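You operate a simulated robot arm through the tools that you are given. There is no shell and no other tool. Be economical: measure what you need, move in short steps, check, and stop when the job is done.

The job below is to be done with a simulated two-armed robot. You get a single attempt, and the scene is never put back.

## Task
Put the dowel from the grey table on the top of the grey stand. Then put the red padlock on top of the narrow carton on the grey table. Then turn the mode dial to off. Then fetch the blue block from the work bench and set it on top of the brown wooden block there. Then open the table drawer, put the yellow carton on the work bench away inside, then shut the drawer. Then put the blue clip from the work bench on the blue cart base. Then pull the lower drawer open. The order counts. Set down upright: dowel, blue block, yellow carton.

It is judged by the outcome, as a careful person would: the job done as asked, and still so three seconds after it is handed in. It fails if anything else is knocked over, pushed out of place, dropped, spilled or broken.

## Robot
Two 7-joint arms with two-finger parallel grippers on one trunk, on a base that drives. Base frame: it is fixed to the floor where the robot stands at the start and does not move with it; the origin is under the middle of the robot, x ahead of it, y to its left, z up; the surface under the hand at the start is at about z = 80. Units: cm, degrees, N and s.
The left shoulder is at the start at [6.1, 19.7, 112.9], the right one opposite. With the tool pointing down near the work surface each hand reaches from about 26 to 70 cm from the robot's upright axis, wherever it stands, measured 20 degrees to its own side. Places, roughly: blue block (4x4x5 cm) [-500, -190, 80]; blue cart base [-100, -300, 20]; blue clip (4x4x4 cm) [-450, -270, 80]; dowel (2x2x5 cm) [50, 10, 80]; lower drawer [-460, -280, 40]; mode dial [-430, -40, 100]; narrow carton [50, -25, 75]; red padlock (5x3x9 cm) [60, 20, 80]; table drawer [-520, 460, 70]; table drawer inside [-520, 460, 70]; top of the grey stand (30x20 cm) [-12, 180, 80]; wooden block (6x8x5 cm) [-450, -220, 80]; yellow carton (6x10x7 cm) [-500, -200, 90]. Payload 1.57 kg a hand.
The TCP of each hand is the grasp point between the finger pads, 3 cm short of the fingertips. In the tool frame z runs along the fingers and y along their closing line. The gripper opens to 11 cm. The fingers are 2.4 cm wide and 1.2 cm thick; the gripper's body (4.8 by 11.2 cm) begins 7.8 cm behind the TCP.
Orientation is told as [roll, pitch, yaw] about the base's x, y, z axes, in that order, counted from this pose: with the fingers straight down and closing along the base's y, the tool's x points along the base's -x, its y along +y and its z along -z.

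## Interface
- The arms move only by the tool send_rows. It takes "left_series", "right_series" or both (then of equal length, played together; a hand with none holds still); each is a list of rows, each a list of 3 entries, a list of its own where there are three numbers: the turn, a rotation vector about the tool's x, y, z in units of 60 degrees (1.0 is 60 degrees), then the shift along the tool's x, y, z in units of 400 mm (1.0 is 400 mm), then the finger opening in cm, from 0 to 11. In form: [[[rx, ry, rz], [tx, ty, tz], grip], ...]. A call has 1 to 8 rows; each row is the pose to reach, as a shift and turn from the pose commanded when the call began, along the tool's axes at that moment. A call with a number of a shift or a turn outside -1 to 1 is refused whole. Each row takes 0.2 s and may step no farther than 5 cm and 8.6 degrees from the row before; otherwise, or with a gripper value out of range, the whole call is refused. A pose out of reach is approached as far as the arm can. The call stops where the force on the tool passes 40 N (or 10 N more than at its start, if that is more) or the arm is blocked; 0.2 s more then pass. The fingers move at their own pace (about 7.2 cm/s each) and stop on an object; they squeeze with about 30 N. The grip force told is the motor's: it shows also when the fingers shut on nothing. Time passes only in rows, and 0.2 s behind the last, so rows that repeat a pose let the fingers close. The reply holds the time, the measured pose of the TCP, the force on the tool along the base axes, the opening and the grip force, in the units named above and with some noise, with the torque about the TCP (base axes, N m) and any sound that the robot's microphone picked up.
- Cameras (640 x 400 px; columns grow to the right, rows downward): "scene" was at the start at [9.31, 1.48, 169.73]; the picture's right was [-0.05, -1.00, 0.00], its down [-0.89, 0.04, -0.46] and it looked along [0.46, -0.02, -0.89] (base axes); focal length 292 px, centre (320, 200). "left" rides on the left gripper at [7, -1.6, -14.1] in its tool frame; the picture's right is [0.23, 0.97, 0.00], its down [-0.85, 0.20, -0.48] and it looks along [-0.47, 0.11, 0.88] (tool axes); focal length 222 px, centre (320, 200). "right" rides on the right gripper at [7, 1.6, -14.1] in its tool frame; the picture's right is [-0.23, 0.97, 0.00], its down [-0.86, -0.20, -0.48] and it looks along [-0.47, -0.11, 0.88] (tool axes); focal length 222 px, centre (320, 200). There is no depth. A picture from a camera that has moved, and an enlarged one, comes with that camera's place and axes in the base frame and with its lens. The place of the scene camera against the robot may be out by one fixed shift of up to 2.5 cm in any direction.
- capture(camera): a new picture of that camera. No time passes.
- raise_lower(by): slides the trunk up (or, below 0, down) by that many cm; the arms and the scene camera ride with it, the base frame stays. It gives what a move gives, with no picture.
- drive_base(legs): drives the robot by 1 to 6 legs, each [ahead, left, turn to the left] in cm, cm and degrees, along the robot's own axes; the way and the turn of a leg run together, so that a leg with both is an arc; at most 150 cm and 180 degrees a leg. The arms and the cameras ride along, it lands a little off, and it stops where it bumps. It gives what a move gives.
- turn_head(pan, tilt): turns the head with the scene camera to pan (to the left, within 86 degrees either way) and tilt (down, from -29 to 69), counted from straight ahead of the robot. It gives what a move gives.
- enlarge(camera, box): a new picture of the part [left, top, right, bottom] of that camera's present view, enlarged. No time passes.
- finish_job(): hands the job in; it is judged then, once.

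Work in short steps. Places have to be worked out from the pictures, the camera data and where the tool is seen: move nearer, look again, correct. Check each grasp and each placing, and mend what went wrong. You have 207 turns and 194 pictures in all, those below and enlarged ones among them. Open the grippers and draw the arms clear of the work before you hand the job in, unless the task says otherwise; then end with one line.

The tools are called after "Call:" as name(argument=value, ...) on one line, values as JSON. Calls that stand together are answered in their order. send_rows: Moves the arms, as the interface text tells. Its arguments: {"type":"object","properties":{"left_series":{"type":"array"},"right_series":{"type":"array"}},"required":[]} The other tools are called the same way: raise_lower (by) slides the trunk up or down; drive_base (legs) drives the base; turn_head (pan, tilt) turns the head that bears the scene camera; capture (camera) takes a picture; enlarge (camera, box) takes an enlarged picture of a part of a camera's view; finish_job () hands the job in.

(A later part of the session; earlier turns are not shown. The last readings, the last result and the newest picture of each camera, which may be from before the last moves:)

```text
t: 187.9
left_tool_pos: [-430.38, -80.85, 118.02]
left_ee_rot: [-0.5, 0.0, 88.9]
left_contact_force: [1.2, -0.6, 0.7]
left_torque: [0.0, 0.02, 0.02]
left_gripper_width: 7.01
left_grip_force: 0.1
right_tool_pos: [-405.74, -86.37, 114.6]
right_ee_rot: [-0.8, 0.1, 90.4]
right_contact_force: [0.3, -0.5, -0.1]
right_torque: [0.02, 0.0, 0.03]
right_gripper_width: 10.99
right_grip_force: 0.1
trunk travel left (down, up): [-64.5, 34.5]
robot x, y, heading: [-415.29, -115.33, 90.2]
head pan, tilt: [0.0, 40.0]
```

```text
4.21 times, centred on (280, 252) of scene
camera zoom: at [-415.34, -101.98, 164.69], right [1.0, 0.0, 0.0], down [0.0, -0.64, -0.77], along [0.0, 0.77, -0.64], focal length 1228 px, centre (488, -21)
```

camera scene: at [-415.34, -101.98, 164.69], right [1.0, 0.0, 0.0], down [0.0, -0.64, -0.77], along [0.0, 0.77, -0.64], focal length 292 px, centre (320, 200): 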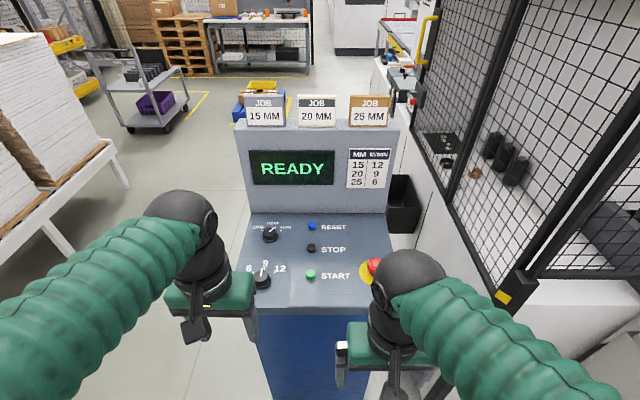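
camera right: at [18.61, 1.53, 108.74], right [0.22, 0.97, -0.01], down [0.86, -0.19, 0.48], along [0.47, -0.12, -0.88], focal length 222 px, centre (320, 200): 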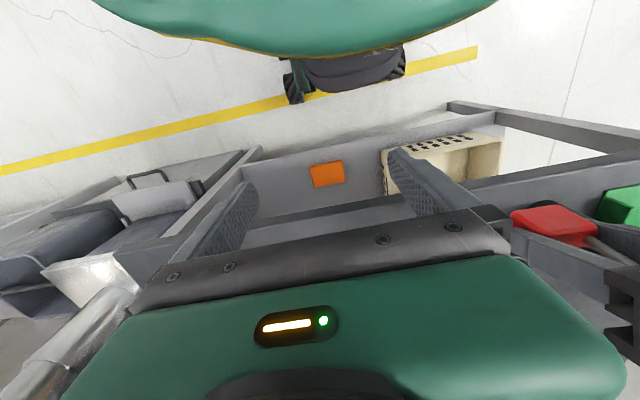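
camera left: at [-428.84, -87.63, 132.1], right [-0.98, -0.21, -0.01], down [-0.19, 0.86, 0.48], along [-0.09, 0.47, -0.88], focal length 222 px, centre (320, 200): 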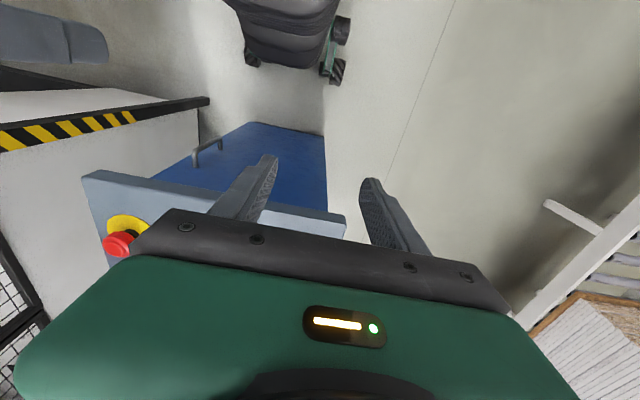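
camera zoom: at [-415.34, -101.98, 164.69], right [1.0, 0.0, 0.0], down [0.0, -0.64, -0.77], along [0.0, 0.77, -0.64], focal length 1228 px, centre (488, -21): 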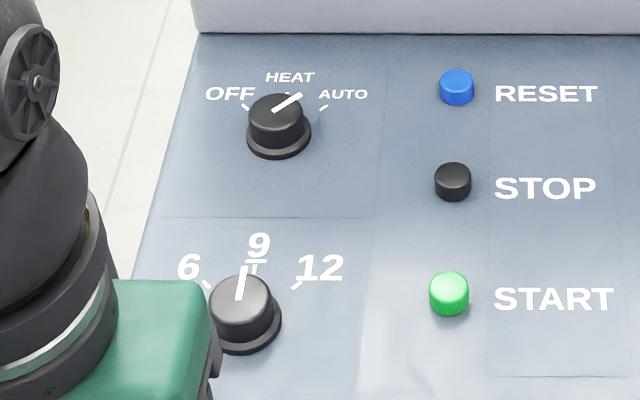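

The pointer is on AUTO; the ticks are 45° apart, so OFF is 90° counter-clockwise. The panel slopes about 20°. I drive 14 cm closer, then tilt the hand −20° to face it.

Call:
drive_base(legs=[[14, 0, 0]])

Call:
send_rows(left_series=[[[0, -0.11, 0], [-0.06, 0, 0.0], 7], [[0, -0.22, 0], [-0.12, 0, 0], 7], [[0, -0.333, 0], [-0.16, 0, 0], 7]])

Call:
capture(camera="left")

Call:
capture(camera="scene")

```text
t: 189.2
left_tool_pos: [-430.73, -67.01, 117.99]
left_ee_rot: [-0.6, 0.1, 88.7]
left_contact_force: [0.2, 0.6, 0.4]
left_torque: [0.01, -0.02, 0.02]
left_gripper_width: 7.01
left_grip_force: 0.1
right_tool_pos: [-406.03, -72.86, 114.68]
right_ee_rot: [-0.9, 0.1, 90.2]
right_contact_force: [-0.3, 0.0, 0.0]
right_torque: [0.04, -0.02, 0.0]
right_gripper_width: 10.99
right_grip_force: 0.1
trunk travel left (down, up): [-64.5, 34.5]
robot x, y, heading: [-415.37, -101.62, 89.7]
head pan, tilt: [0.0, 40.0]
```

```text
t: 190.0
left_tool_pos: [-430.41, -60.37, 117.88]
left_ee_rot: [-0.6, -20.0, 88.9]
left_contact_force: [-0.7, -0.3, 0.1]
left_torque: [-0.01, -0.02, 0.04]
left_gripper_width: 6.99
left_grip_force: 0.1
right_tool_pos: [-405.93, -72.63, 114.59]
right_ee_rot: [-1.0, 0.1, 90.2]
right_contact_force: [-0.1, 0.1, 0.3]
right_torque: [-0.03, -0.02, -0.02]
right_gripper_width: 11.0
right_grip_force: 0.0
trunk travel left (down, up): [-64.5, 34.5]
robot x, y, heading: [-414.98, -101.7, 89.7]
head pan, tilt: [0.0, 40.0]
```

```text
99 pictures are left
camera left: at [-429.07, -71.77, 128.83], right [-0.98, -0.19, -0.09], down [-0.19, 0.64, 0.74], along [-0.09, 0.74, -0.67], focal length 222 px, centre (320, 200)
```

left: 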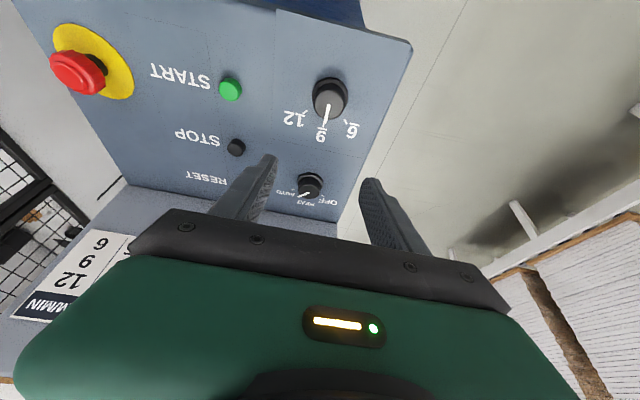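

```text
98 pictures are left
camera scene: at [-415.61, -88.12, 164.68], right [1.0, 0.0, 0.0], down [0.0, -0.64, -0.77], along [0.0, 0.77, -0.64], focal length 292 px, centre (320, 200)
```

scene: 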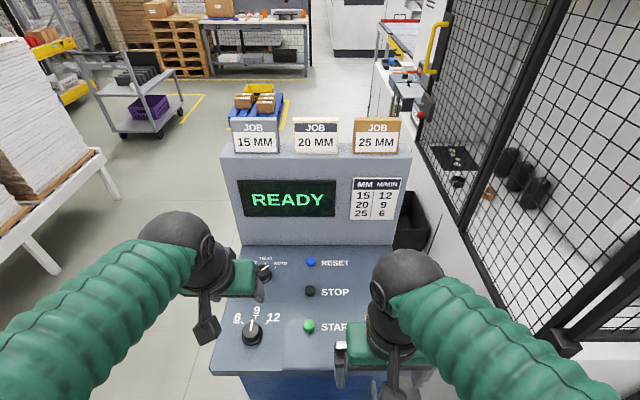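

I'll zoom the left view to get the dial's centre.

Call:
enlarge(camera="left", box=[260, 70, 370, 220])

```text
2.67 times, centred on (315, 145) of left
camera zoom: at [-429.07, -71.77, 128.83], right [-0.98, -0.19, -0.09], down [-0.19, 0.64, 0.74], along [-0.09, 0.74, -0.67], focal length 592 px, centre (333, 347)
```

zoom: 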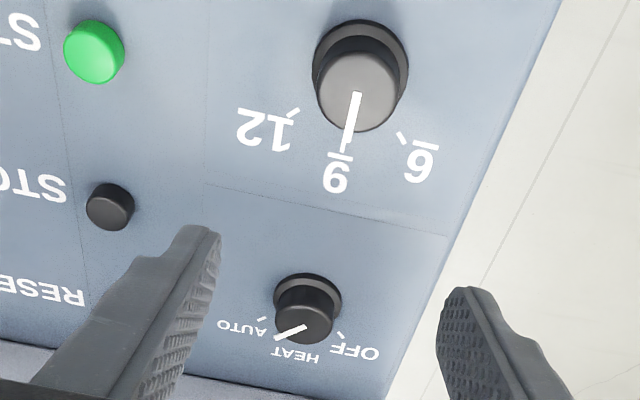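

On closer analysis the panel is nearly horizontal at z≈100, with the dial at about [-430.4, -44.5]. I level the hand and move it nearer above the dial to refine.

Call:
send_rows(left_series=[[[0, 0.11, 0], [-0.06, 0, 0.022], 7], [[0, 0.22, 0], [-0.12, 0, 0.044], 7], [[0, 0.333, 0], [-0.18, 0, 0.066], 7], [[0, 0.333, 0], [-0.21, 0, 0.15], 7]])

Call:
enlarge(camera="left", box=[200, 80, 440, 240])

Call:
capture(camera="scene")

```text
t: 191.0
left_tool_pos: [-430.27, -50.49, 114.61]
left_ee_rot: [-0.6, 0.1, 88.7]
left_contact_force: [0.2, 0.7, 0.2]
left_torque: [-0.02, 0.0, 0.0]
left_gripper_width: 6.99
left_grip_force: 0.2
right_tool_pos: [-405.91, -72.48, 114.48]
right_ee_rot: [-0.9, 0.2, 90.2]
right_contact_force: [0.7, 0.6, 0.1]
right_torque: [0.01, -0.01, -0.04]
right_gripper_width: 11.02
right_grip_force: 0.1
trunk travel left (down, up): [-64.5, 34.5]
robot x, y, heading: [-415.24, -101.4, 90.4]
head pan, tilt: [0.0, 40.0]
```

```text
2.50 times, centred on (320, 160) of left
camera zoom: at [-428.92, -57.22, 128.86], right [-0.98, -0.2, -0.01], down [-0.18, 0.86, 0.47], along [-0.09, 0.46, -0.88], focal length 555 px, centre (320, 300)
```

zoom: 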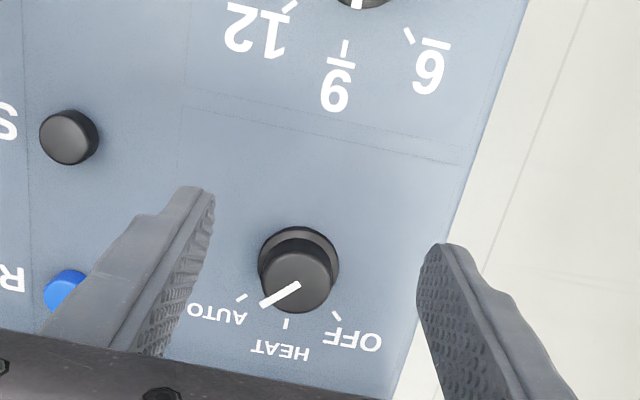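

```text
95 pictures are left
camera scene: at [-415.55, -87.84, 164.66], right [1.0, 0.0, 0.0], down [0.0, -0.65, -0.76], along [0.0, 0.76, -0.65], focal length 292 px, centre (320, 200)
```

scene: 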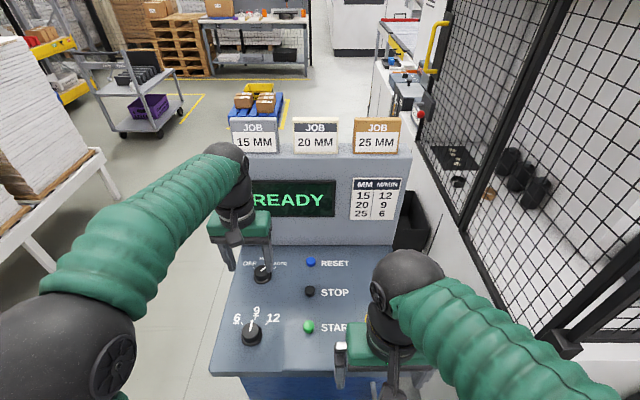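

The pointer is on the AUTO tick, with OFF about 90° counter-clockwise. The dial centre is at [-430.3, -44.0], flange z≈99.8 and cap top z≈102. I pre-rotate the hand 45° clockwise while moving over it.

Call:
send_rows(left_series=[[[0, 0, 0.13], [-0.03, 0, 0.03], 7], [[0, 0, 0.26], [-0.06, 0, 0.06], 7], [[0, 0, 0.39], [-0.09, 0.002, 0.09], 7], [[0, 0, 0.52], [-0.12, 0.005, 0.12], 7], [[0, 0, 0.65], [-0.15, 0.005, 0.15], 7], [[0, 0, 0.75], [-0.1625, 0.005, 0.18], 7]])

Call:
capture(camera="left")

Call:
capture(camera="scene")

```text
t: 192.4
left_tool_pos: [-430.01, -44.07, 107.96]
left_ee_rot: [-0.3, -0.3, 43.5]
left_contact_force: [0.0, 0.3, -1.1]
left_torque: [0.04, -0.06, -0.02]
left_gripper_width: 7.0
left_grip_force: 0.1
right_tool_pos: [-405.92, -72.72, 114.61]
right_ee_rot: [-0.9, 0.0, 90.1]
right_contact_force: [-0.2, -0.1, -0.4]
right_torque: [-0.02, 0.01, -0.02]
right_gripper_width: 10.98
right_grip_force: 0.0
trunk travel left (down, up): [-64.5, 34.5]
robot x, y, heading: [-415.18, -101.74, 90.0]
head pan, tilt: [0.0, 40.0]
```

```text
94 pictures are left
camera left: at [-434.12, -49.98, 122.01], right [-0.84, 0.55, -0.01], down [0.48, 0.73, 0.48], along [0.27, 0.4, -0.88], focal length 222 px, centre (320, 200)
```

left: 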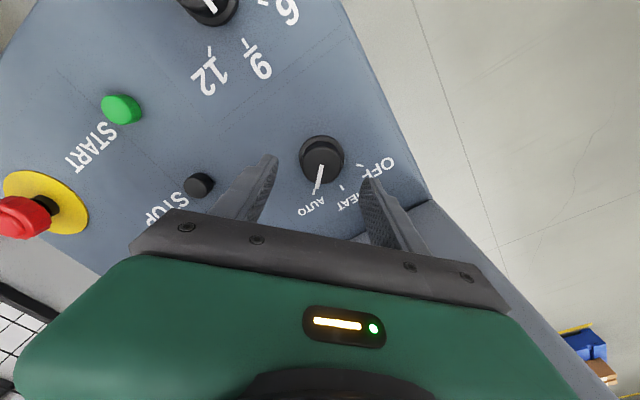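

```text
93 pictures are left
camera scene: at [-415.55, -88.0, 164.67], right [1.0, 0.0, 0.0], down [0.0, -0.64, -0.76], along [0.0, 0.76, -0.64], focal length 292 px, centre (320, 200)
```

scene: 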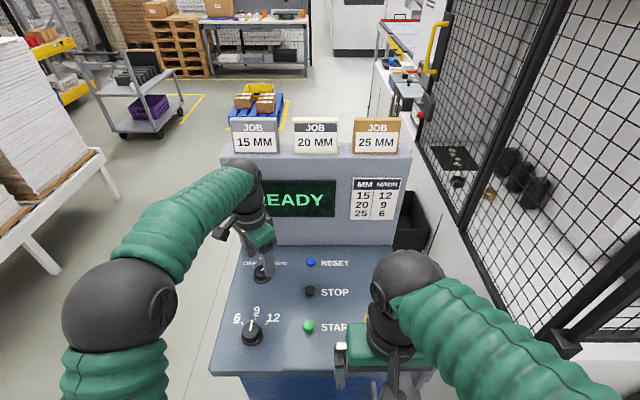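

It's well centred. I descend to TCP z≈103.5 and close on the cap.

Call:
send_rows(left_series=[[[0, 0, 0], [0, 0, 0.06], 7], [[0, 0, 0], [0, 0, 0.11], 7], [[0, 0, 0], [0, 0, 0.11], 3], [[0, 0, 0], [0, 0, 0.11], 3], [[0, 0, 0], [0, 0, 0.11], 3]])

Call:
capture(camera="left")

```text
t: 193.6
left_tool_pos: [-430.11, -43.99, 103.44]
left_ee_rot: [-0.3, -0.3, 43.7]
left_contact_force: [-5.0, 5.6, -0.8]
left_torque: [0.34, 0.47, -0.07]
left_gripper_width: 4.54
left_grip_force: 45.3
right_tool_pos: [-406.01, -72.47, 114.69]
right_ee_rot: [-1.0, 0.2, 90.1]
right_contact_force: [-0.1, 0.4, 0.2]
right_torque: [0.0, 0.02, 0.0]
right_gripper_width: 11.01
right_grip_force: 0.1
trunk travel left (down, up): [-64.5, 34.5]
robot x, y, heading: [-415.2, -101.67, 90.1]
head pan, tilt: [0.0, 40.0]
```

```text
92 pictures are left
camera left: at [-434.11, -49.85, 117.61], right [-0.84, 0.55, -0.01], down [0.48, 0.74, 0.48], along [0.27, 0.4, -0.88], focal length 222 px, centre (320, 200)
```

left: 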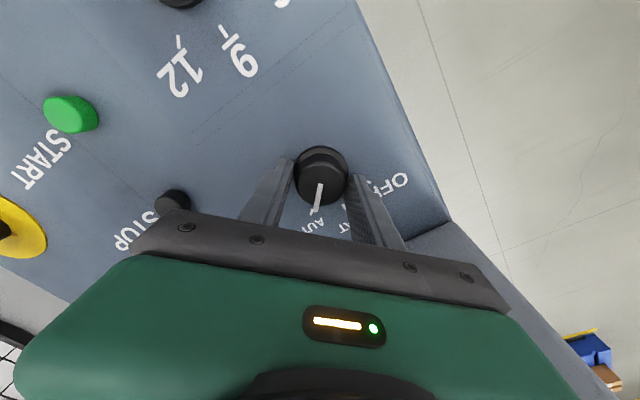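

Gripped at 4.5 cm. I rotate counter-clockwise about 56° first and check that the pointer follows.

Call:
send_rows(left_series=[[[0, 0, -0.13], [0, 0, 0], 3], [[0, 0, -0.26], [0, 0, 0], 3], [[0, 0, -0.39], [0, 0, 0], 3], [[0, 0, -0.52], [0, 0, 0], 3], [[0, 0, -0.65], [0, 0, 0], 3], [[0, 0, -0.78], [0, 0, 0], 3], [[0, 0, -0.91], [0, 0, 0], 3]])

Call:
capture(camera="left")

```text
t: 195.2
left_tool_pos: [-430.31, -43.91, 103.47]
left_ee_rot: [-0.5, -0.1, 98.5]
left_contact_force: [-11.8, 14.4, 14.6]
left_torque: [1.37, 0.65, 0.0]
left_gripper_width: 4.53
left_grip_force: 45.2
right_tool_pos: [-406.18, -72.61, 114.68]
right_ee_rot: [-1.1, 0.3, 90.3]
right_contact_force: [0.4, 0.1, -0.6]
right_torque: [0.0, 0.0, 0.02]
right_gripper_width: 10.99
right_grip_force: 0.1
trunk travel left (down, up): [-64.5, 34.5]
robot x, y, heading: [-415.4, -101.5, 90.0]
head pan, tilt: [0.0, 40.0]
```

```text
91 pictures are left
camera left: at [-427.75, -50.49, 117.65], right [-0.93, -0.37, -0.01], down [-0.33, 0.82, 0.48], along [-0.17, 0.45, -0.88], focal length 222 px, centre (320, 200)
```

left: 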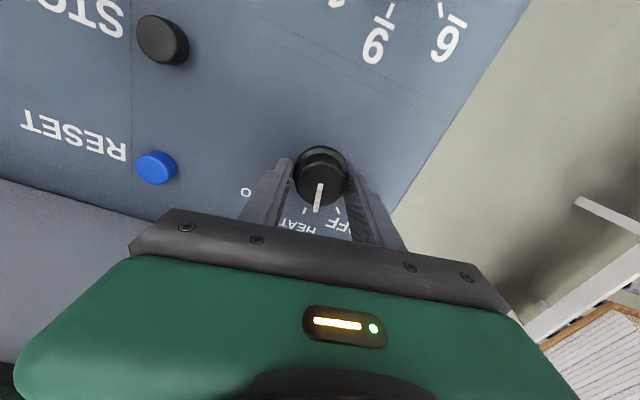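

The pointer follows and is now past HEAT. I rotate another 35° to OFF.

Call:
send_rows(left_series=[[[0, 0, -0.13], [0, 0, 0], 3], [[0, 0, -0.26], [0, 0, 0], 3], [[0, 0, -0.39], [0, 0, 0], 3], [[0, 0, -0.52], [0, 0, 0], 3], [[0, 0, -0.59], [0, 0, 0], 3]])

Call:
enlarge(camera="left", box=[240, 120, 400, 240])

```text
t: 196.4
left_tool_pos: [-430.29, -43.96, 103.55]
left_ee_rot: [-0.4, 0.5, 133.8]
left_contact_force: [-16.6, 14.2, 19.9]
left_torque: [0.79, 0.54, -0.51]
left_gripper_width: 4.5
left_grip_force: 45.8
right_tool_pos: [-406.23, -72.64, 114.53]
right_ee_rot: [-1.1, 0.0, 90.1]
right_contact_force: [-0.4, 0.1, -0.3]
right_torque: [-0.02, 0.0, 0.02]
right_gripper_width: 10.99
right_grip_force: 0.1
trunk travel left (down, up): [-64.5, 34.5]
robot x, y, heading: [-415.04, -101.57, 90.3]
head pan, tilt: [0.0, 40.0]
```

```text
3.33 times, centred on (320, 180) of left
camera zoom: at [-424.48, -47.83, 117.68], right [-0.55, -0.84, -0.01], down [-0.74, 0.48, 0.47], along [-0.39, 0.26, -0.88], focal length 740 px, centre (320, 267)
```

zoom: 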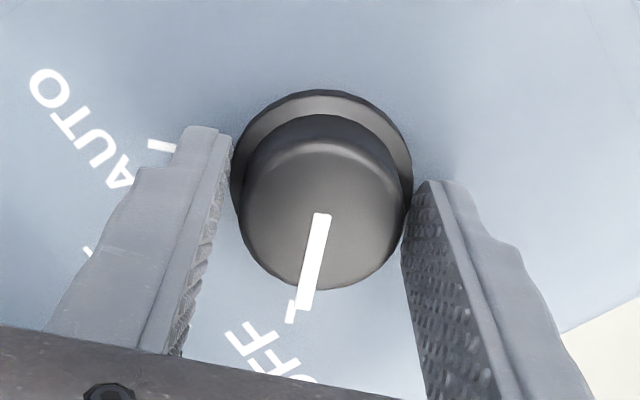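

The pointer is aligned with the OFF tick. I open the gripper, rise, and verify.

Call:
send_rows(left_series=[[[0, 0, 0], [0, 0, 0], 7], [[0, 0, 0], [0, 0, 0], 7], [[0, 0, 0], [0, 0, -0.08], 7], [[0, 0, 0], [0, 0, -0.18], 7], [[0, 0, 0.13], [0, 0, -0.28], 7], [[0, 0, 0.26], [0, 0, -0.34], 7], [[0, 0, 0.39], [0, 0, -0.34], 7], [[0, 0, 0.52], [0, 0, -0.34], 7]])

Call:
enlarge(camera="left", box=[220, 80, 420, 240])

```text
t: 198.2
left_tool_pos: [-430.13, -44.2, 117.06]
left_ee_rot: [-0.4, 0.2, 102.3]
left_contact_force: [-0.1, 0.4, 0.5]
left_torque: [0.01, 0.01, 0.02]
left_gripper_width: 7.01
left_grip_force: 0.0
right_tool_pos: [-405.96, -72.61, 114.63]
right_ee_rot: [-0.8, 0.1, 90.3]
right_contact_force: [0.3, -1.3, 0.4]
right_torque: [0.01, 0.01, 0.01]
right_gripper_width: 11.02
right_grip_force: 0.0
trunk travel left (down, up): [-64.5, 34.5]
robot x, y, heading: [-415.42, -101.52, 90.2]
head pan, tilt: [0.0, 40.0]
```

```text
2.50 times, centred on (320, 160) of left
camera zoom: at [-427.22, -50.4, 131.25], right [-0.9, -0.43, -0.01], down [-0.38, 0.79, 0.47], along [-0.2, 0.43, -0.88], focal length 555 px, centre (320, 300)
```

zoom: 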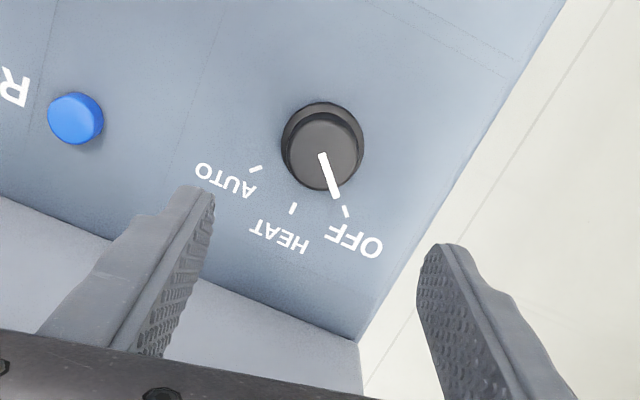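

The dial is at OFF. Next is the blue block on the bench. I retract the left hand, back off, and turn toward −x to look at the bench's north end.

Call:
send_rows(left_series=[[[0, 0, 0.1], [0.1, 0, 0.0], 7], [[0, 0, 0.2], [0.2, 0, 0.0], 7], [[0, 0, 0.22], [0.3, 0, 0.0], 7], [[0, 0, 0.22], [0.4, 0, 0.0], 7], [[0, 0, 0.22], [0.5, 0, 0.0], 7]])

Call:
drive_base(legs=[[-22, -5, 0], [0, 0, 90]])

Call:
turn_head(pan=25, tilt=35)

Call:
capture(camera="scene")

```text
t: 199.4
left_tool_pos: [-425.91, -64.1, 117.25]
left_ee_rot: [-0.6, 0.0, 89.3]
left_contact_force: [-0.4, 0.6, 0.1]
left_torque: [0.03, 0.0, 0.02]
left_gripper_width: 7.01
left_grip_force: 0.0
right_tool_pos: [-405.83, -72.85, 114.63]
right_ee_rot: [-0.9, 0.0, 90.2]
right_contact_force: [-0.5, -0.9, 1.3]
right_torque: [0.07, 0.0, 0.02]
right_gripper_width: 11.01
right_grip_force: 0.1
trunk travel left (down, up): [-64.5, 34.5]
robot x, y, heading: [-415.1, -101.58, 90.1]
head pan, tilt: [0.0, 40.0]
```

```text
t: 205.0
left_tool_pos: [-447.58, -135.45, 117.24]
left_ee_rot: [-0.5, 0.1, -178.5]
left_contact_force: [0.5, 0.0, 0.3]
left_torque: [-0.04, 0.01, -0.03]
left_gripper_width: 7.0
left_grip_force: 0.0
right_tool_pos: [-439.49, -115.13, 114.53]
right_ee_rot: [-0.9, 0.1, -177.5]
right_contact_force: [-0.6, 0.8, -0.1]
right_torque: [0.0, 0.04, 0.0]
right_gripper_width: 11.01
right_grip_force: 0.0
trunk travel left (down, up): [-64.5, 34.5]
robot x, y, heading: [-410.05, -123.52, -178.0]
head pan, tilt: [0.0, 40.0]
```

```text
t: 205.9
left_tool_pos: [-447.64, -135.38, 117.25]
left_ee_rot: [-0.5, 0.1, -178.5]
left_contact_force: [0.9, 0.8, 0.3]
left_torque: [-0.01, 0.0, -0.01]
left_gripper_width: 7.02
left_grip_force: 0.1
right_tool_pos: [-439.66, -115.34, 114.68]
right_ee_rot: [-1.0, 0.1, -177.6]
right_contact_force: [0.3, 0.0, -0.1]
right_torque: [-0.01, 0.02, -0.03]
right_gripper_width: 10.99
right_grip_force: 0.1
trunk travel left (down, up): [-64.5, 34.5]
robot x, y, heading: [-410.05, -123.25, -178.0]
head pan, tilt: [25.0, 35.0]
```

```text
88 pictures are left
camera scene: at [-421.55, -125.84, 165.43], right [-0.46, 0.89, 0.0], down [0.51, 0.26, -0.82], along [-0.73, -0.37, -0.57], focal length 292 px, centre (320, 200)
```

scene: 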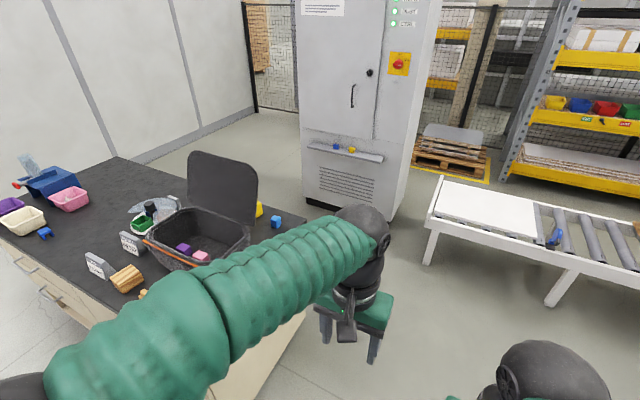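

The blue block is near [-504, -190], the yellow carton behind the bag lid at about [-505, -202], and the wooden block near the front. The bench's north end (y≈−181) is free, so I drive there and face −y.

Call:
drive_base(legs=[[84, 0, 0], [0, 0, 88]])

Call:
turn_head(pan=0, tilt=50)

Call:
capture(camera="scene")

Call:
capture(camera="right")

```text
t: 214.2
left_tool_pos: [-484.66, -165.15, 117.24]
left_ee_rot: [-0.5, 0.2, -89.9]
left_contact_force: [0.5, 0.0, -0.9]
left_torque: [0.05, 0.0, 0.02]
left_gripper_width: 7.0
left_grip_force: 0.1
right_tool_pos: [-504.63, -156.6, 114.6]
right_ee_rot: [-0.9, 0.1, -89.0]
right_contact_force: [-0.8, 0.2, 0.1]
right_torque: [0.0, -0.01, 0.01]
right_gripper_width: 11.01
right_grip_force: 0.0
trunk travel left (down, up): [-64.5, 34.5]
robot x, y, heading: [-495.56, -127.37, -89.4]
head pan, tilt: [25.0, 35.0]
```

```text
t: 215.1
left_tool_pos: [-484.7, -165.18, 117.2]
left_ee_rot: [-0.5, 0.1, -89.9]
left_contact_force: [0.4, -0.5, 0.5]
left_torque: [0.01, 0.02, 0.0]
left_gripper_width: 6.98
left_grip_force: 0.1
right_tool_pos: [-504.71, -156.57, 114.69]
right_ee_rot: [-0.9, 0.1, -89.0]
right_contact_force: [-0.4, -0.3, 0.6]
right_torque: [-0.02, -0.01, -0.01]
right_gripper_width: 11.01
right_grip_force: 0.0
trunk travel left (down, up): [-64.5, 34.5]
robot x, y, heading: [-495.86, -127.53, -89.2]
head pan, tilt: [0.0, 50.0]
```

```text
87 pictures are left
camera scene: at [-495.88, -136.65, 163.27], right [-1.0, -0.01, 0.0], down [-0.01, 0.77, -0.64], along [0.01, -0.64, -0.77], focal length 292 px, centre (320, 200)
```

scene: 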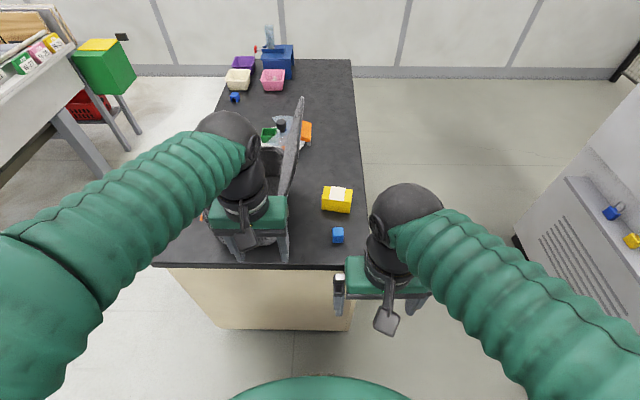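

```text
86 pictures are left
camera right: at [-502.89, -149.65, 128.66], right [0.98, -0.21, -0.02], down [-0.18, -0.86, 0.48], along [-0.12, -0.47, -0.88], focal length 222 px, centre (320, 200)
```

right: 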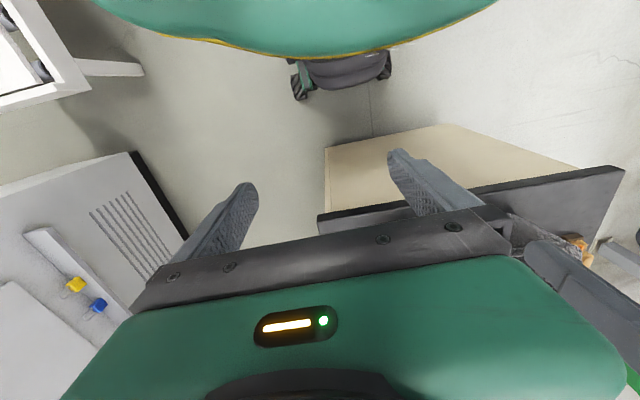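

I have a clear view: the blue block is at about [-500.6, -189] and the yellow carton at [-501, -203.5]. I extend the right hand over the block at height.

Call:
send_rows(right_series=[[[0, 0, 0], [-0.105, 0.015, 0], 8], [[0, 0, 0], [-0.21, 0.03, 0], 8], [[0, 0, 0], [-0.315, 0.045, 0], 8], [[0, 0, 0], [-0.42, 0.06, 0.04], 8], [[0, 0, 0], [-0.525, 0.075, 0.08], 8], [[0, 0, 0], [-0.63, 0.09, 0.12], 8], [[0, 0, 0], [-0.72, 0.1, 0.18], 8]])

Call:
capture(camera="right")

Call:
capture(camera="scene")

```text
t: 216.7
left_tool_pos: [-484.55, -165.32, 117.12]
left_ee_rot: [-0.4, 0.2, -89.9]
left_contact_force: [-1.1, 0.6, 0.1]
left_torque: [0.0, -0.01, -0.02]
left_gripper_width: 6.99
left_grip_force: 0.1
right_tool_pos: [-500.2, -185.53, 107.16]
right_ee_rot: [-0.9, 0.3, -89.0]
right_contact_force: [0.1, -0.4, -0.4]
right_torque: [0.05, -0.01, 0.03]
right_gripper_width: 8.01
right_grip_force: 0.1
trunk travel left (down, up): [-64.5, 34.5]
robot x, y, heading: [-496.06, -127.6, -89.3]
head pan, tilt: [0.0, 50.0]
```

```text
85 pictures are left
camera right: at [-498.39, -178.66, 121.2], right [0.98, -0.21, -0.02], down [-0.18, -0.86, 0.48], along [-0.12, -0.46, -0.88], focal length 222 px, centre (320, 200)
```

right: 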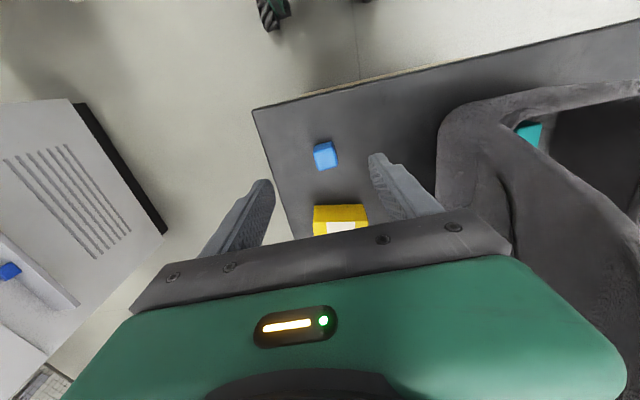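

```text
84 pictures are left
camera scene: at [-495.8, -137.17, 163.23], right [-1.0, -0.01, 0.0], down [-0.01, 0.77, -0.64], along [0.01, -0.64, -0.77], focal length 292 px, centre (320, 200)
```

scene: 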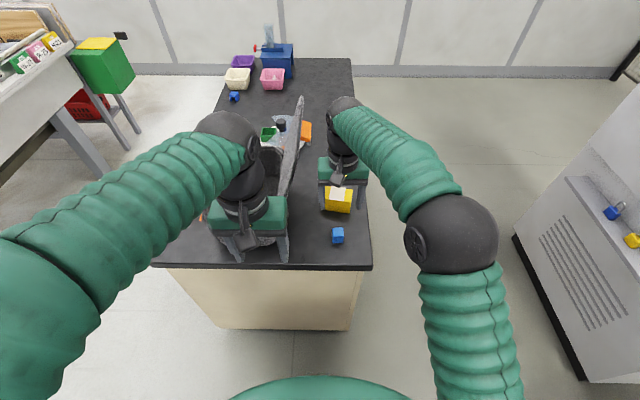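

The block is near [-500.9, -190.4]. I centre over it and descend to z≈92.

Call:
send_rows(right_series=[[[0, 0, 0], [-0.06, -0.01, 0.06], 6.5], [[0, 0, 0], [-0.122, -0.02, 0.14], 6.5], [[0, 0, 0], [-0.122, -0.02, 0.25], 6.5], [[0, 0, 0], [-0.122, -0.02, 0.36], 6.5]])

Call:
enlarge(camera="right", box=[200, 90, 440, 240])

```text
t: 217.7
left_tool_pos: [-484.58, -165.17, 117.17]
left_ee_rot: [-0.5, 0.3, -89.9]
left_contact_force: [-0.2, -0.2, 0.3]
left_torque: [-0.01, 0.01, -0.02]
left_gripper_width: 6.97
left_grip_force: 0.0
right_tool_pos: [-501.36, -190.53, 92.81]
right_ee_rot: [-0.9, 0.1, -89.0]
right_contact_force: [-0.9, -0.3, -0.4]
right_torque: [0.03, -0.03, 0.04]
right_gripper_width: 6.5
right_grip_force: 0.1
trunk travel left (down, up): [-64.5, 34.5]
robot x, y, heading: [-495.74, -127.37, -89.1]
head pan, tilt: [0.0, 50.0]
```

```text
2.67 times, centred on (320, 165) of right
camera zoom: at [-499.67, -183.55, 106.92], right [0.98, -0.21, -0.02], down [-0.18, -0.86, 0.48], along [-0.11, -0.47, -0.88], focal length 592 px, centre (320, 293)
```

zoom: 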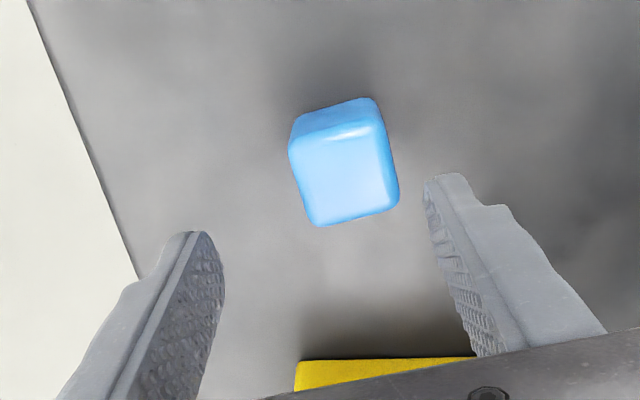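

The block is aligned and centred at about [-500.3, -190.5]. I shift 1 cm, descend to z≈83.6 and close.

Call:
send_rows(right_series=[[[0, 0, 0], [0, 0.024, 0.08], 6.5], [[0, 0, 0], [0, 0.024, 0.16], 6.5], [[0, 0, 0], [0, 0.024, 0.23], 6.5], [[0, 0, 0], [0, 0.024, 0.23], 3], [[0, 0, 0], [0, 0.024, 0.23], 3], [[0, 0, 0], [0, 0.024, 0.23], 3]])

Call:
capture(camera="right")

```text
t: 218.5
left_tool_pos: [-484.53, -164.7, 117.29]
left_ee_rot: [-0.4, 0.0, -89.9]
left_contact_force: [-0.6, -0.4, 0.4]
left_torque: [-0.03, 0.0, 0.01]
left_gripper_width: 7.03
left_grip_force: 0.1
right_tool_pos: [-500.19, -190.36, 85.15]
right_ee_rot: [-0.7, -0.1, -88.9]
right_contact_force: [-0.4, 0.0, 0.2]
right_torque: [0.0, -0.02, 0.0]
right_gripper_width: 3.61
right_grip_force: 2.3
trunk travel left (down, up): [-64.5, 34.5]
robot x, y, heading: [-495.87, -127.51, -89.3]
head pan, tilt: [0.0, 50.0]
stopped in row 4 (right hand): the force on the tool passed its limit at 58 N (the readings are from after the stop); the commanded pose is now the measured one
```

```text
82 pictures are left
camera right: at [-498.53, -183.21, 99.18], right [0.98, -0.21, -0.01], down [-0.18, -0.86, 0.48], along [-0.11, -0.47, -0.88], focal length 222 px, centre (320, 200)
```

right: 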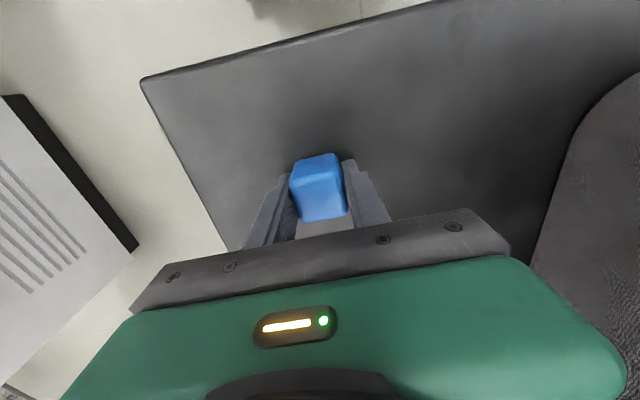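

The fingertips touched the bench, so its surface is near z≈81.5. The fingers are on the block, so I rise 0.3 cm and finish closing.

Call:
send_rows(right_series=[[[0, 0, 0], [0, 0, -0.005], 2.5], [[0, 0, 0], [0, 0, -0.005], 2.5], [[0, 0, 0], [0, 0, -0.005], 2.5]])

Call:
capture(camera="right")

```text
t: 219.3
left_tool_pos: [-484.63, -164.95, 117.35]
left_ee_rot: [-0.4, 0.1, -89.9]
left_contact_force: [-0.1, 0.5, -0.5]
left_torque: [0.05, 0.02, -0.02]
left_gripper_width: 7.0
left_grip_force: 0.1
right_tool_pos: [-500.22, -190.39, 85.18]
right_ee_rot: [-0.7, 0.1, -89.0]
right_contact_force: [0.2, 0.1, -0.5]
right_torque: [0.03, -0.01, 0.0]
right_gripper_width: 3.53
right_grip_force: 29.6
trunk travel left (down, up): [-64.5, 34.5]
robot x, y, heading: [-495.85, -127.62, -89.5]
head pan, tilt: [0.0, 50.0]
```

```text
81 pictures are left
camera right: at [-498.5, -183.46, 99.21], right [0.98, -0.21, -0.01], down [-0.18, -0.86, 0.48], along [-0.11, -0.47, -0.88], focal length 222 px, centre (320, 200)
```

right: 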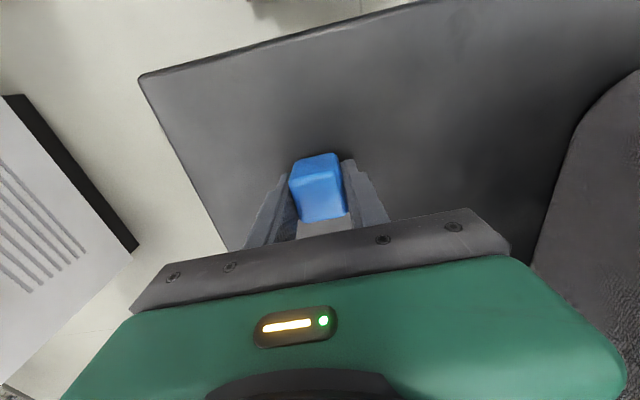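

The block is held. I lift it straight up, then retract.

Call:
send_rows(right_series=[[[0, 0, 0], [0, 0, -0.11], 2.5], [[0, 0, 0], [0, 0, -0.22], 2.5], [[0, 0, 0], [0, 0, -0.33], 2.5], [[0, 0, 0], [0, 0, -0.44], 2.5], [[0, 0, 0], [0, 0, -0.55], 2.5], [[0, 0, 0], [0, 0, -0.66], 2.5], [[0, 0, 0], [0.1, -0.02, -0.7], 2.5], [[0, 0, 0], [0.2, -0.04, -0.72], 2.5]])

Call:
send_rows(right_series=[[[0, 0, 0], [0.1, -0.02, 0], 2.5], [[0, 0, 0], [0.2, -0.02, 0], 2.5], [[0, 0, 0], [0.3, -0.02, 0], 2.5], [[0, 0, 0], [0.4, -0.02, 0], 2.5], [[0, 0, 0], [0.5, -0.02, 0], 2.5], [[0, 0, 0], [0.6, -0.02, 0], 2.5]])

Call:
capture(camera="scene")

```text
t: 221.1
left_tool_pos: [-484.71, -164.7, 117.4]
left_ee_rot: [-0.6, -0.1, -89.9]
left_contact_force: [-0.5, 0.5, 0.8]
left_torque: [-0.02, 0.0, -0.01]
left_gripper_width: 7.01
left_grip_force: 0.2
right_tool_pos: [-501.7, -181.99, 114.06]
right_ee_rot: [-0.7, -0.1, -88.9]
right_contact_force: [-1.0, 0.6, -0.2]
right_torque: [-0.02, 0.01, 0.01]
right_gripper_width: 2.49
right_grip_force: 0.0
trunk travel left (down, up): [-64.5, 34.5]
robot x, y, heading: [-495.54, -127.31, -89.2]
head pan, tilt: [0.0, 50.0]
```

```text
t: 222.5
left_tool_pos: [-484.55, -164.89, 117.31]
left_ee_rot: [-0.5, 0.0, -89.9]
left_contact_force: [-0.4, -0.3, -0.4]
left_torque: [-0.02, 0.03, 0.04]
left_gripper_width: 7.0
left_grip_force: 0.1
right_tool_pos: [-502.85, -158.44, 114.31]
right_ee_rot: [-0.6, -0.1, -88.9]
right_contact_force: [0.9, -0.2, -0.3]
right_torque: [-0.04, 0.02, -0.02]
right_gripper_width: 2.5
right_grip_force: 0.0
trunk travel left (down, up): [-64.5, 34.5]
robot x, y, heading: [-496.03, -127.63, -89.1]
head pan, tilt: [0.0, 50.0]
```

```text
80 pictures are left
camera scene: at [-495.92, -136.5, 163.28], right [-1.0, -0.01, 0.0], down [-0.01, 0.77, -0.64], along [0.01, -0.64, -0.77], focal length 292 px, centre (320, 200)
```

scene: 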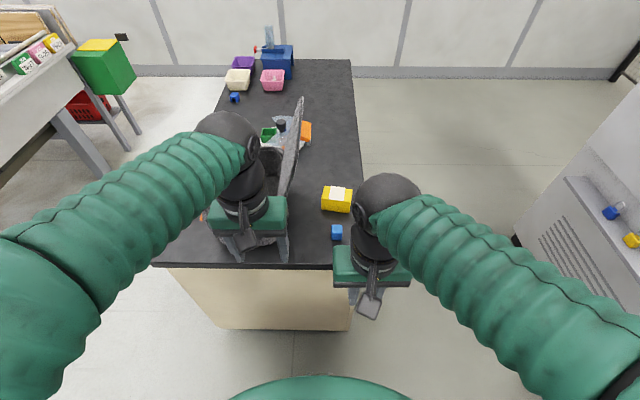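

The block slipped out and stays on the bench. I'll zoom in to check its pose before regrasping.

Call:
enlarge(camera="scene", box=[280, 170, 400, 270])

```text
4.00 times, centred on (340, 220) of scene
camera zoom: at [-495.92, -136.5, 163.28], right [-1.0, -0.01, 0.0], down [-0.01, 0.77, -0.64], along [0.01, -0.64, -0.77], focal length 1167 px, centre (240, 120)
```

zoom: 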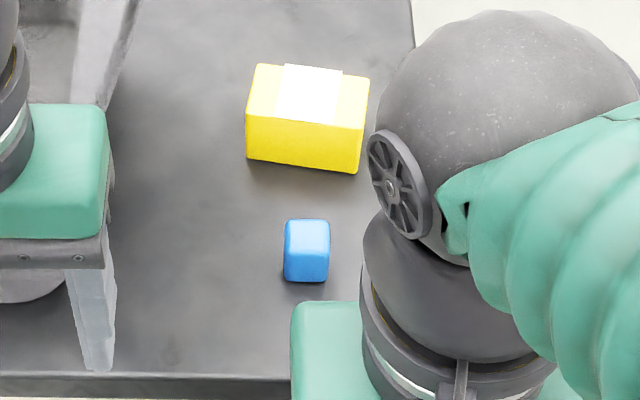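

It stands where I gripped it, and the bench top is at z≈81. I go back over it and this time grip slightly lower, close for longer, and lift slowly.

Call:
send_rows(right_series=[[[0, 0, 0], [-0.11, 0.01, 0], 6.5], [[0, 0, 0], [-0.22, 0.02, 0], 6.5], [[0, 0, 0], [-0.33, 0.03, 0.0], 6.5], [[0, 0, 0], [-0.44, 0.04, 0.0], 6.5], [[0, 0, 0], [-0.55, 0.04, 0.0], 6.5], [[0, 0, 0], [-0.66, 0.05, 0.03], 6.5], [[0, 0, 0], [-0.76, 0.05, 0.06], 6.5]])

Call:
send_rows(right_series=[[[0, 0, 0], [-0.02, 0.0, 0.11], 6.5], [[0, 0, 0], [-0.037, 0.0, 0.22], 6.5], [[0, 0, 0], [-0.037, 0.0, 0.33], 6.5], [[0, 0, 0], [-0.037, 0.0, 0.46], 6.5]])

Call:
enlarge(camera="right", box=[200, 90, 440, 240])

```text
t: 224.1
left_tool_pos: [-484.62, -165.35, 117.11]
left_ee_rot: [-0.4, 0.2, -89.9]
left_contact_force: [0.5, -0.7, 0.0]
left_torque: [0.02, 0.02, 0.0]
left_gripper_width: 7.01
left_grip_force: 0.1
right_tool_pos: [-500.38, -189.06, 111.68]
right_ee_rot: [-0.8, 0.4, -89.0]
right_contact_force: [0.1, -0.4, -1.0]
right_torque: [0.0, 0.0, 0.02]
right_gripper_width: 6.48
right_grip_force: 0.1
trunk travel left (down, up): [-64.5, 34.5]
robot x, y, heading: [-495.46, -127.55, -89.1]
head pan, tilt: [0.0, 50.0]
```

```text
refused: row 4 steps farther than a row can; nothing moved
```

```text
2.67 times, centred on (320, 165) of right
camera zoom: at [-498.66, -182.19, 125.71], right [0.98, -0.21, -0.01], down [-0.18, -0.86, 0.48], along [-0.11, -0.46, -0.88], focal length 592 px, centre (320, 293)
```

zoom: 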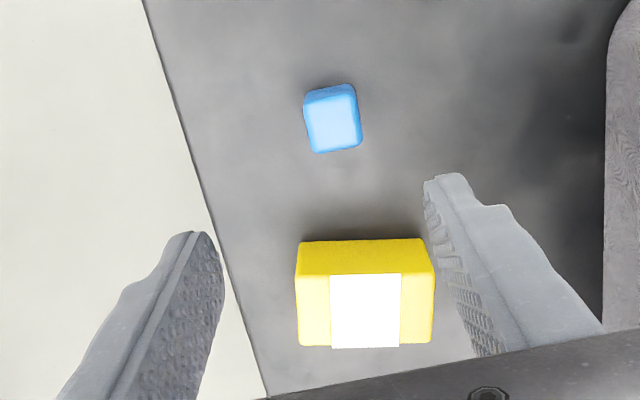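

The block top centre is at [-500.1, -190.6]. I descend with legal steps.

Call:
send_rows(right_series=[[[0, 0, 0], [-0.02, 0.003, 0.11], 6.5], [[0, 0, 0], [-0.037, 0.005, 0.22], 6.5], [[0, 0, 0], [-0.037, 0.005, 0.33], 6.5], [[0, 0, 0], [-0.037, 0.005, 0.44], 6.5], [[0, 0, 0], [-0.037, 0.005, 0.55], 6.5], [[0, 0, 0], [-0.037, 0.005, 0.64], 6.5], [[0, 0, 0], [-0.037, 0.005, 0.68], 6.5]])

Call:
capture(camera="right")

```text
t: 225.7
left_tool_pos: [-484.6, -164.47, 117.48]
left_ee_rot: [-0.5, -0.3, -89.8]
left_contact_force: [0.3, -0.8, 0.5]
left_torque: [0.0, 0.01, 0.02]
left_gripper_width: 7.02
left_grip_force: 0.1
right_tool_pos: [-500.52, -190.05, 85.04]
right_ee_rot: [-0.6, -0.9, -89.1]
right_contact_force: [-1.1, -2.7, 36.1]
right_torque: [0.39, -1.3, -0.2]
right_gripper_width: 6.4
right_grip_force: 0.1
trunk travel left (down, up): [-64.5, 34.5]
robot x, y, heading: [-495.72, -127.42, -88.8]
head pan, tilt: [0.0, 50.0]
```

```text
77 pictures are left
camera right: at [-498.85, -182.99, 98.99], right [0.98, -0.21, -0.01], down [-0.18, -0.85, 0.49], along [-0.11, -0.48, -0.87], focal length 222 px, centre (320, 200)
```

right: 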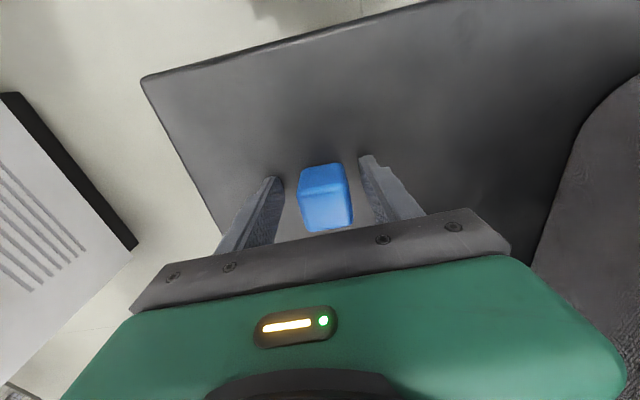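

The fingertips touch at TCP z=85.0, so the bench is at z≈82. I rise 0.2 cm and close for a longer time.

Call:
send_rows(right_series=[[[0, 0, 0], [0, 0, -0.006], 6.5], [[0, 0, 0], [0, 0, -0.006], 2], [[0, 0, 0], [0, 0, -0.006], 2], [[0, 0, 0], [0, 0, -0.006], 2], [[0, 0, 0], [0, 0, -0.006], 2], [[0, 0, 0], [0, 0, -0.006], 2], [[0, 0, 0], [0, 0, -0.015], 2], [[0, 0, 0], [0, 0, -0.03], 2]])

Call:
capture(camera="right")

```text
t: 226.8
left_tool_pos: [-485.28, -165.0, 117.3]
left_ee_rot: [-0.1, 0.0, -90.1]
left_contact_force: [-0.8, 0.2, -0.3]
left_torque: [0.03, -0.01, -0.04]
left_gripper_width: 7.02
left_grip_force: 0.0
right_tool_pos: [-500.16, -190.36, 85.04]
right_ee_rot: [0.6, -0.5, -88.8]
right_contact_force: [15.5, 4.5, 15.1]
right_torque: [0.29, 0.02, -0.28]
right_gripper_width: 3.52
right_grip_force: 8.2
trunk travel left (down, up): [-64.5, 34.5]
robot x, y, heading: [-495.9, -127.81, -89.1]
head pan, tilt: [0.0, 50.0]
stopped in row 5 (right hand): the force on the tool passed its limit at 47 N (the readings are from after the stop); the commanded pose is now the measured one
```

```text
76 pictures are left
camera right: at [-498.7, -183.25, 99.06], right [0.98, -0.21, 0.01], down [-0.19, -0.85, 0.48], along [-0.09, -0.48, -0.87], focal length 222 px, centre (320, 200)
```

right: 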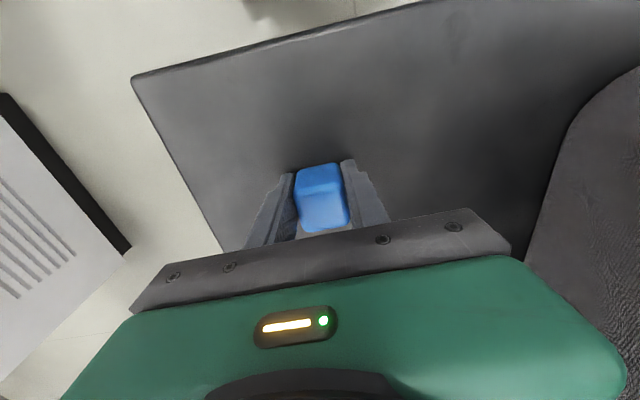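

Closing while the tips still pressed on the bench tripped the limit. I raise 0.6 cm, close fully, then lift 1.5 cm slowly and check.

Call:
send_rows(right_series=[[[0, 0, 0], [0, 0, -0.015], 3.5], [[0, 0, 0], [0, 0, -0.015], 2], [[0, 0, 0], [0, 0, -0.015], 2], [[0, 0, 0], [0, 0, -0.015], 2], [[0, 0, 0], [0, 0, -0.025], 2], [[0, 0, 0], [0, 0, -0.035], 2], [[0, 0, 0], [0, 0, -0.045], 2], [[0, 0, 0], [0, 0, -0.055], 2]])

Call:
capture(camera="right")

```text
t: 228.6
left_tool_pos: [-484.95, -165.06, 117.37]
left_ee_rot: [-0.4, 0.0, -89.8]
left_contact_force: [0.4, -0.4, -0.6]
left_torque: [-0.02, -0.02, 0.0]
left_gripper_width: 6.98
left_grip_force: 0.1
right_tool_pos: [-500.29, -190.42, 86.94]
right_ee_rot: [0.0, -0.4, -88.9]
right_contact_force: [0.1, 0.1, -1.0]
right_torque: [0.01, 0.0, 0.01]
right_gripper_width: 3.52
right_grip_force: 30.2
trunk travel left (down, up): [-64.5, 34.5]
robot x, y, heading: [-495.83, -127.6, -89.5]
head pan, tilt: [0.0, 50.0]
```

```text
75 pictures are left
camera right: at [-498.76, -183.33, 101.01], right [0.98, -0.21, 0.0], down [-0.18, -0.86, 0.48], along [-0.1, -0.47, -0.88], focal length 222 px, centre (320, 200)
```

right: 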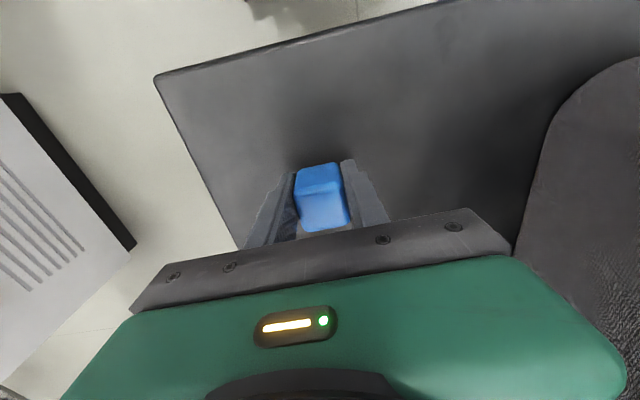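

It's holding after the 1.5 cm lift. I continue lifting at moderate speed.

Call:
send_rows(right_series=[[[0, 0, 0], [0, 0, -0.03], 2], [[0, 0, 0], [0, 0, -0.07], 2], [[0, 0, 0], [0, 0, -0.12], 2], [[0, 0, 0], [0, 0, -0.18], 2], [[0, 0, 0], [0, 0, -0.24], 2], [[0, 0, 0], [0, 0, -0.3], 2], [[0, 0, 0], [0, 0, -0.36], 2], [[0, 0, 0], [0, 0, -0.42], 2]])

Call:
capture(camera="right")

```text
t: 230.4
left_tool_pos: [-485.07, -164.98, 117.26]
left_ee_rot: [-0.4, -0.1, -90.0]
left_contact_force: [0.1, 0.3, -0.8]
left_torque: [0.01, 0.02, -0.01]
left_gripper_width: 7.0
left_grip_force: 0.0
right_tool_pos: [-500.38, -190.3, 104.09]
right_ee_rot: [0.0, -0.4, -88.8]
right_contact_force: [0.4, 0.8, 0.1]
right_torque: [0.02, 0.03, -0.02]
right_gripper_width: 3.54
right_grip_force: 30.1
trunk travel left (down, up): [-64.5, 34.5]
robot x, y, heading: [-495.61, -127.22, -89.4]
head pan, tilt: [0.0, 50.0]
```

```text
74 pictures are left
camera right: at [-498.79, -183.16, 118.1], right [0.98, -0.21, 0.0], down [-0.18, -0.86, 0.48], along [-0.1, -0.47, -0.88], focal length 222 px, centre (320, 200)
```

right: 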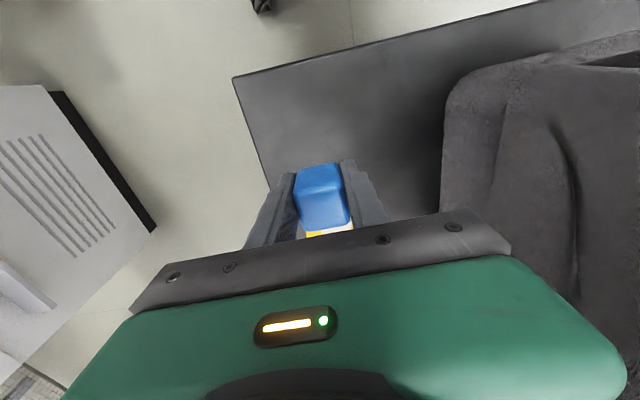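

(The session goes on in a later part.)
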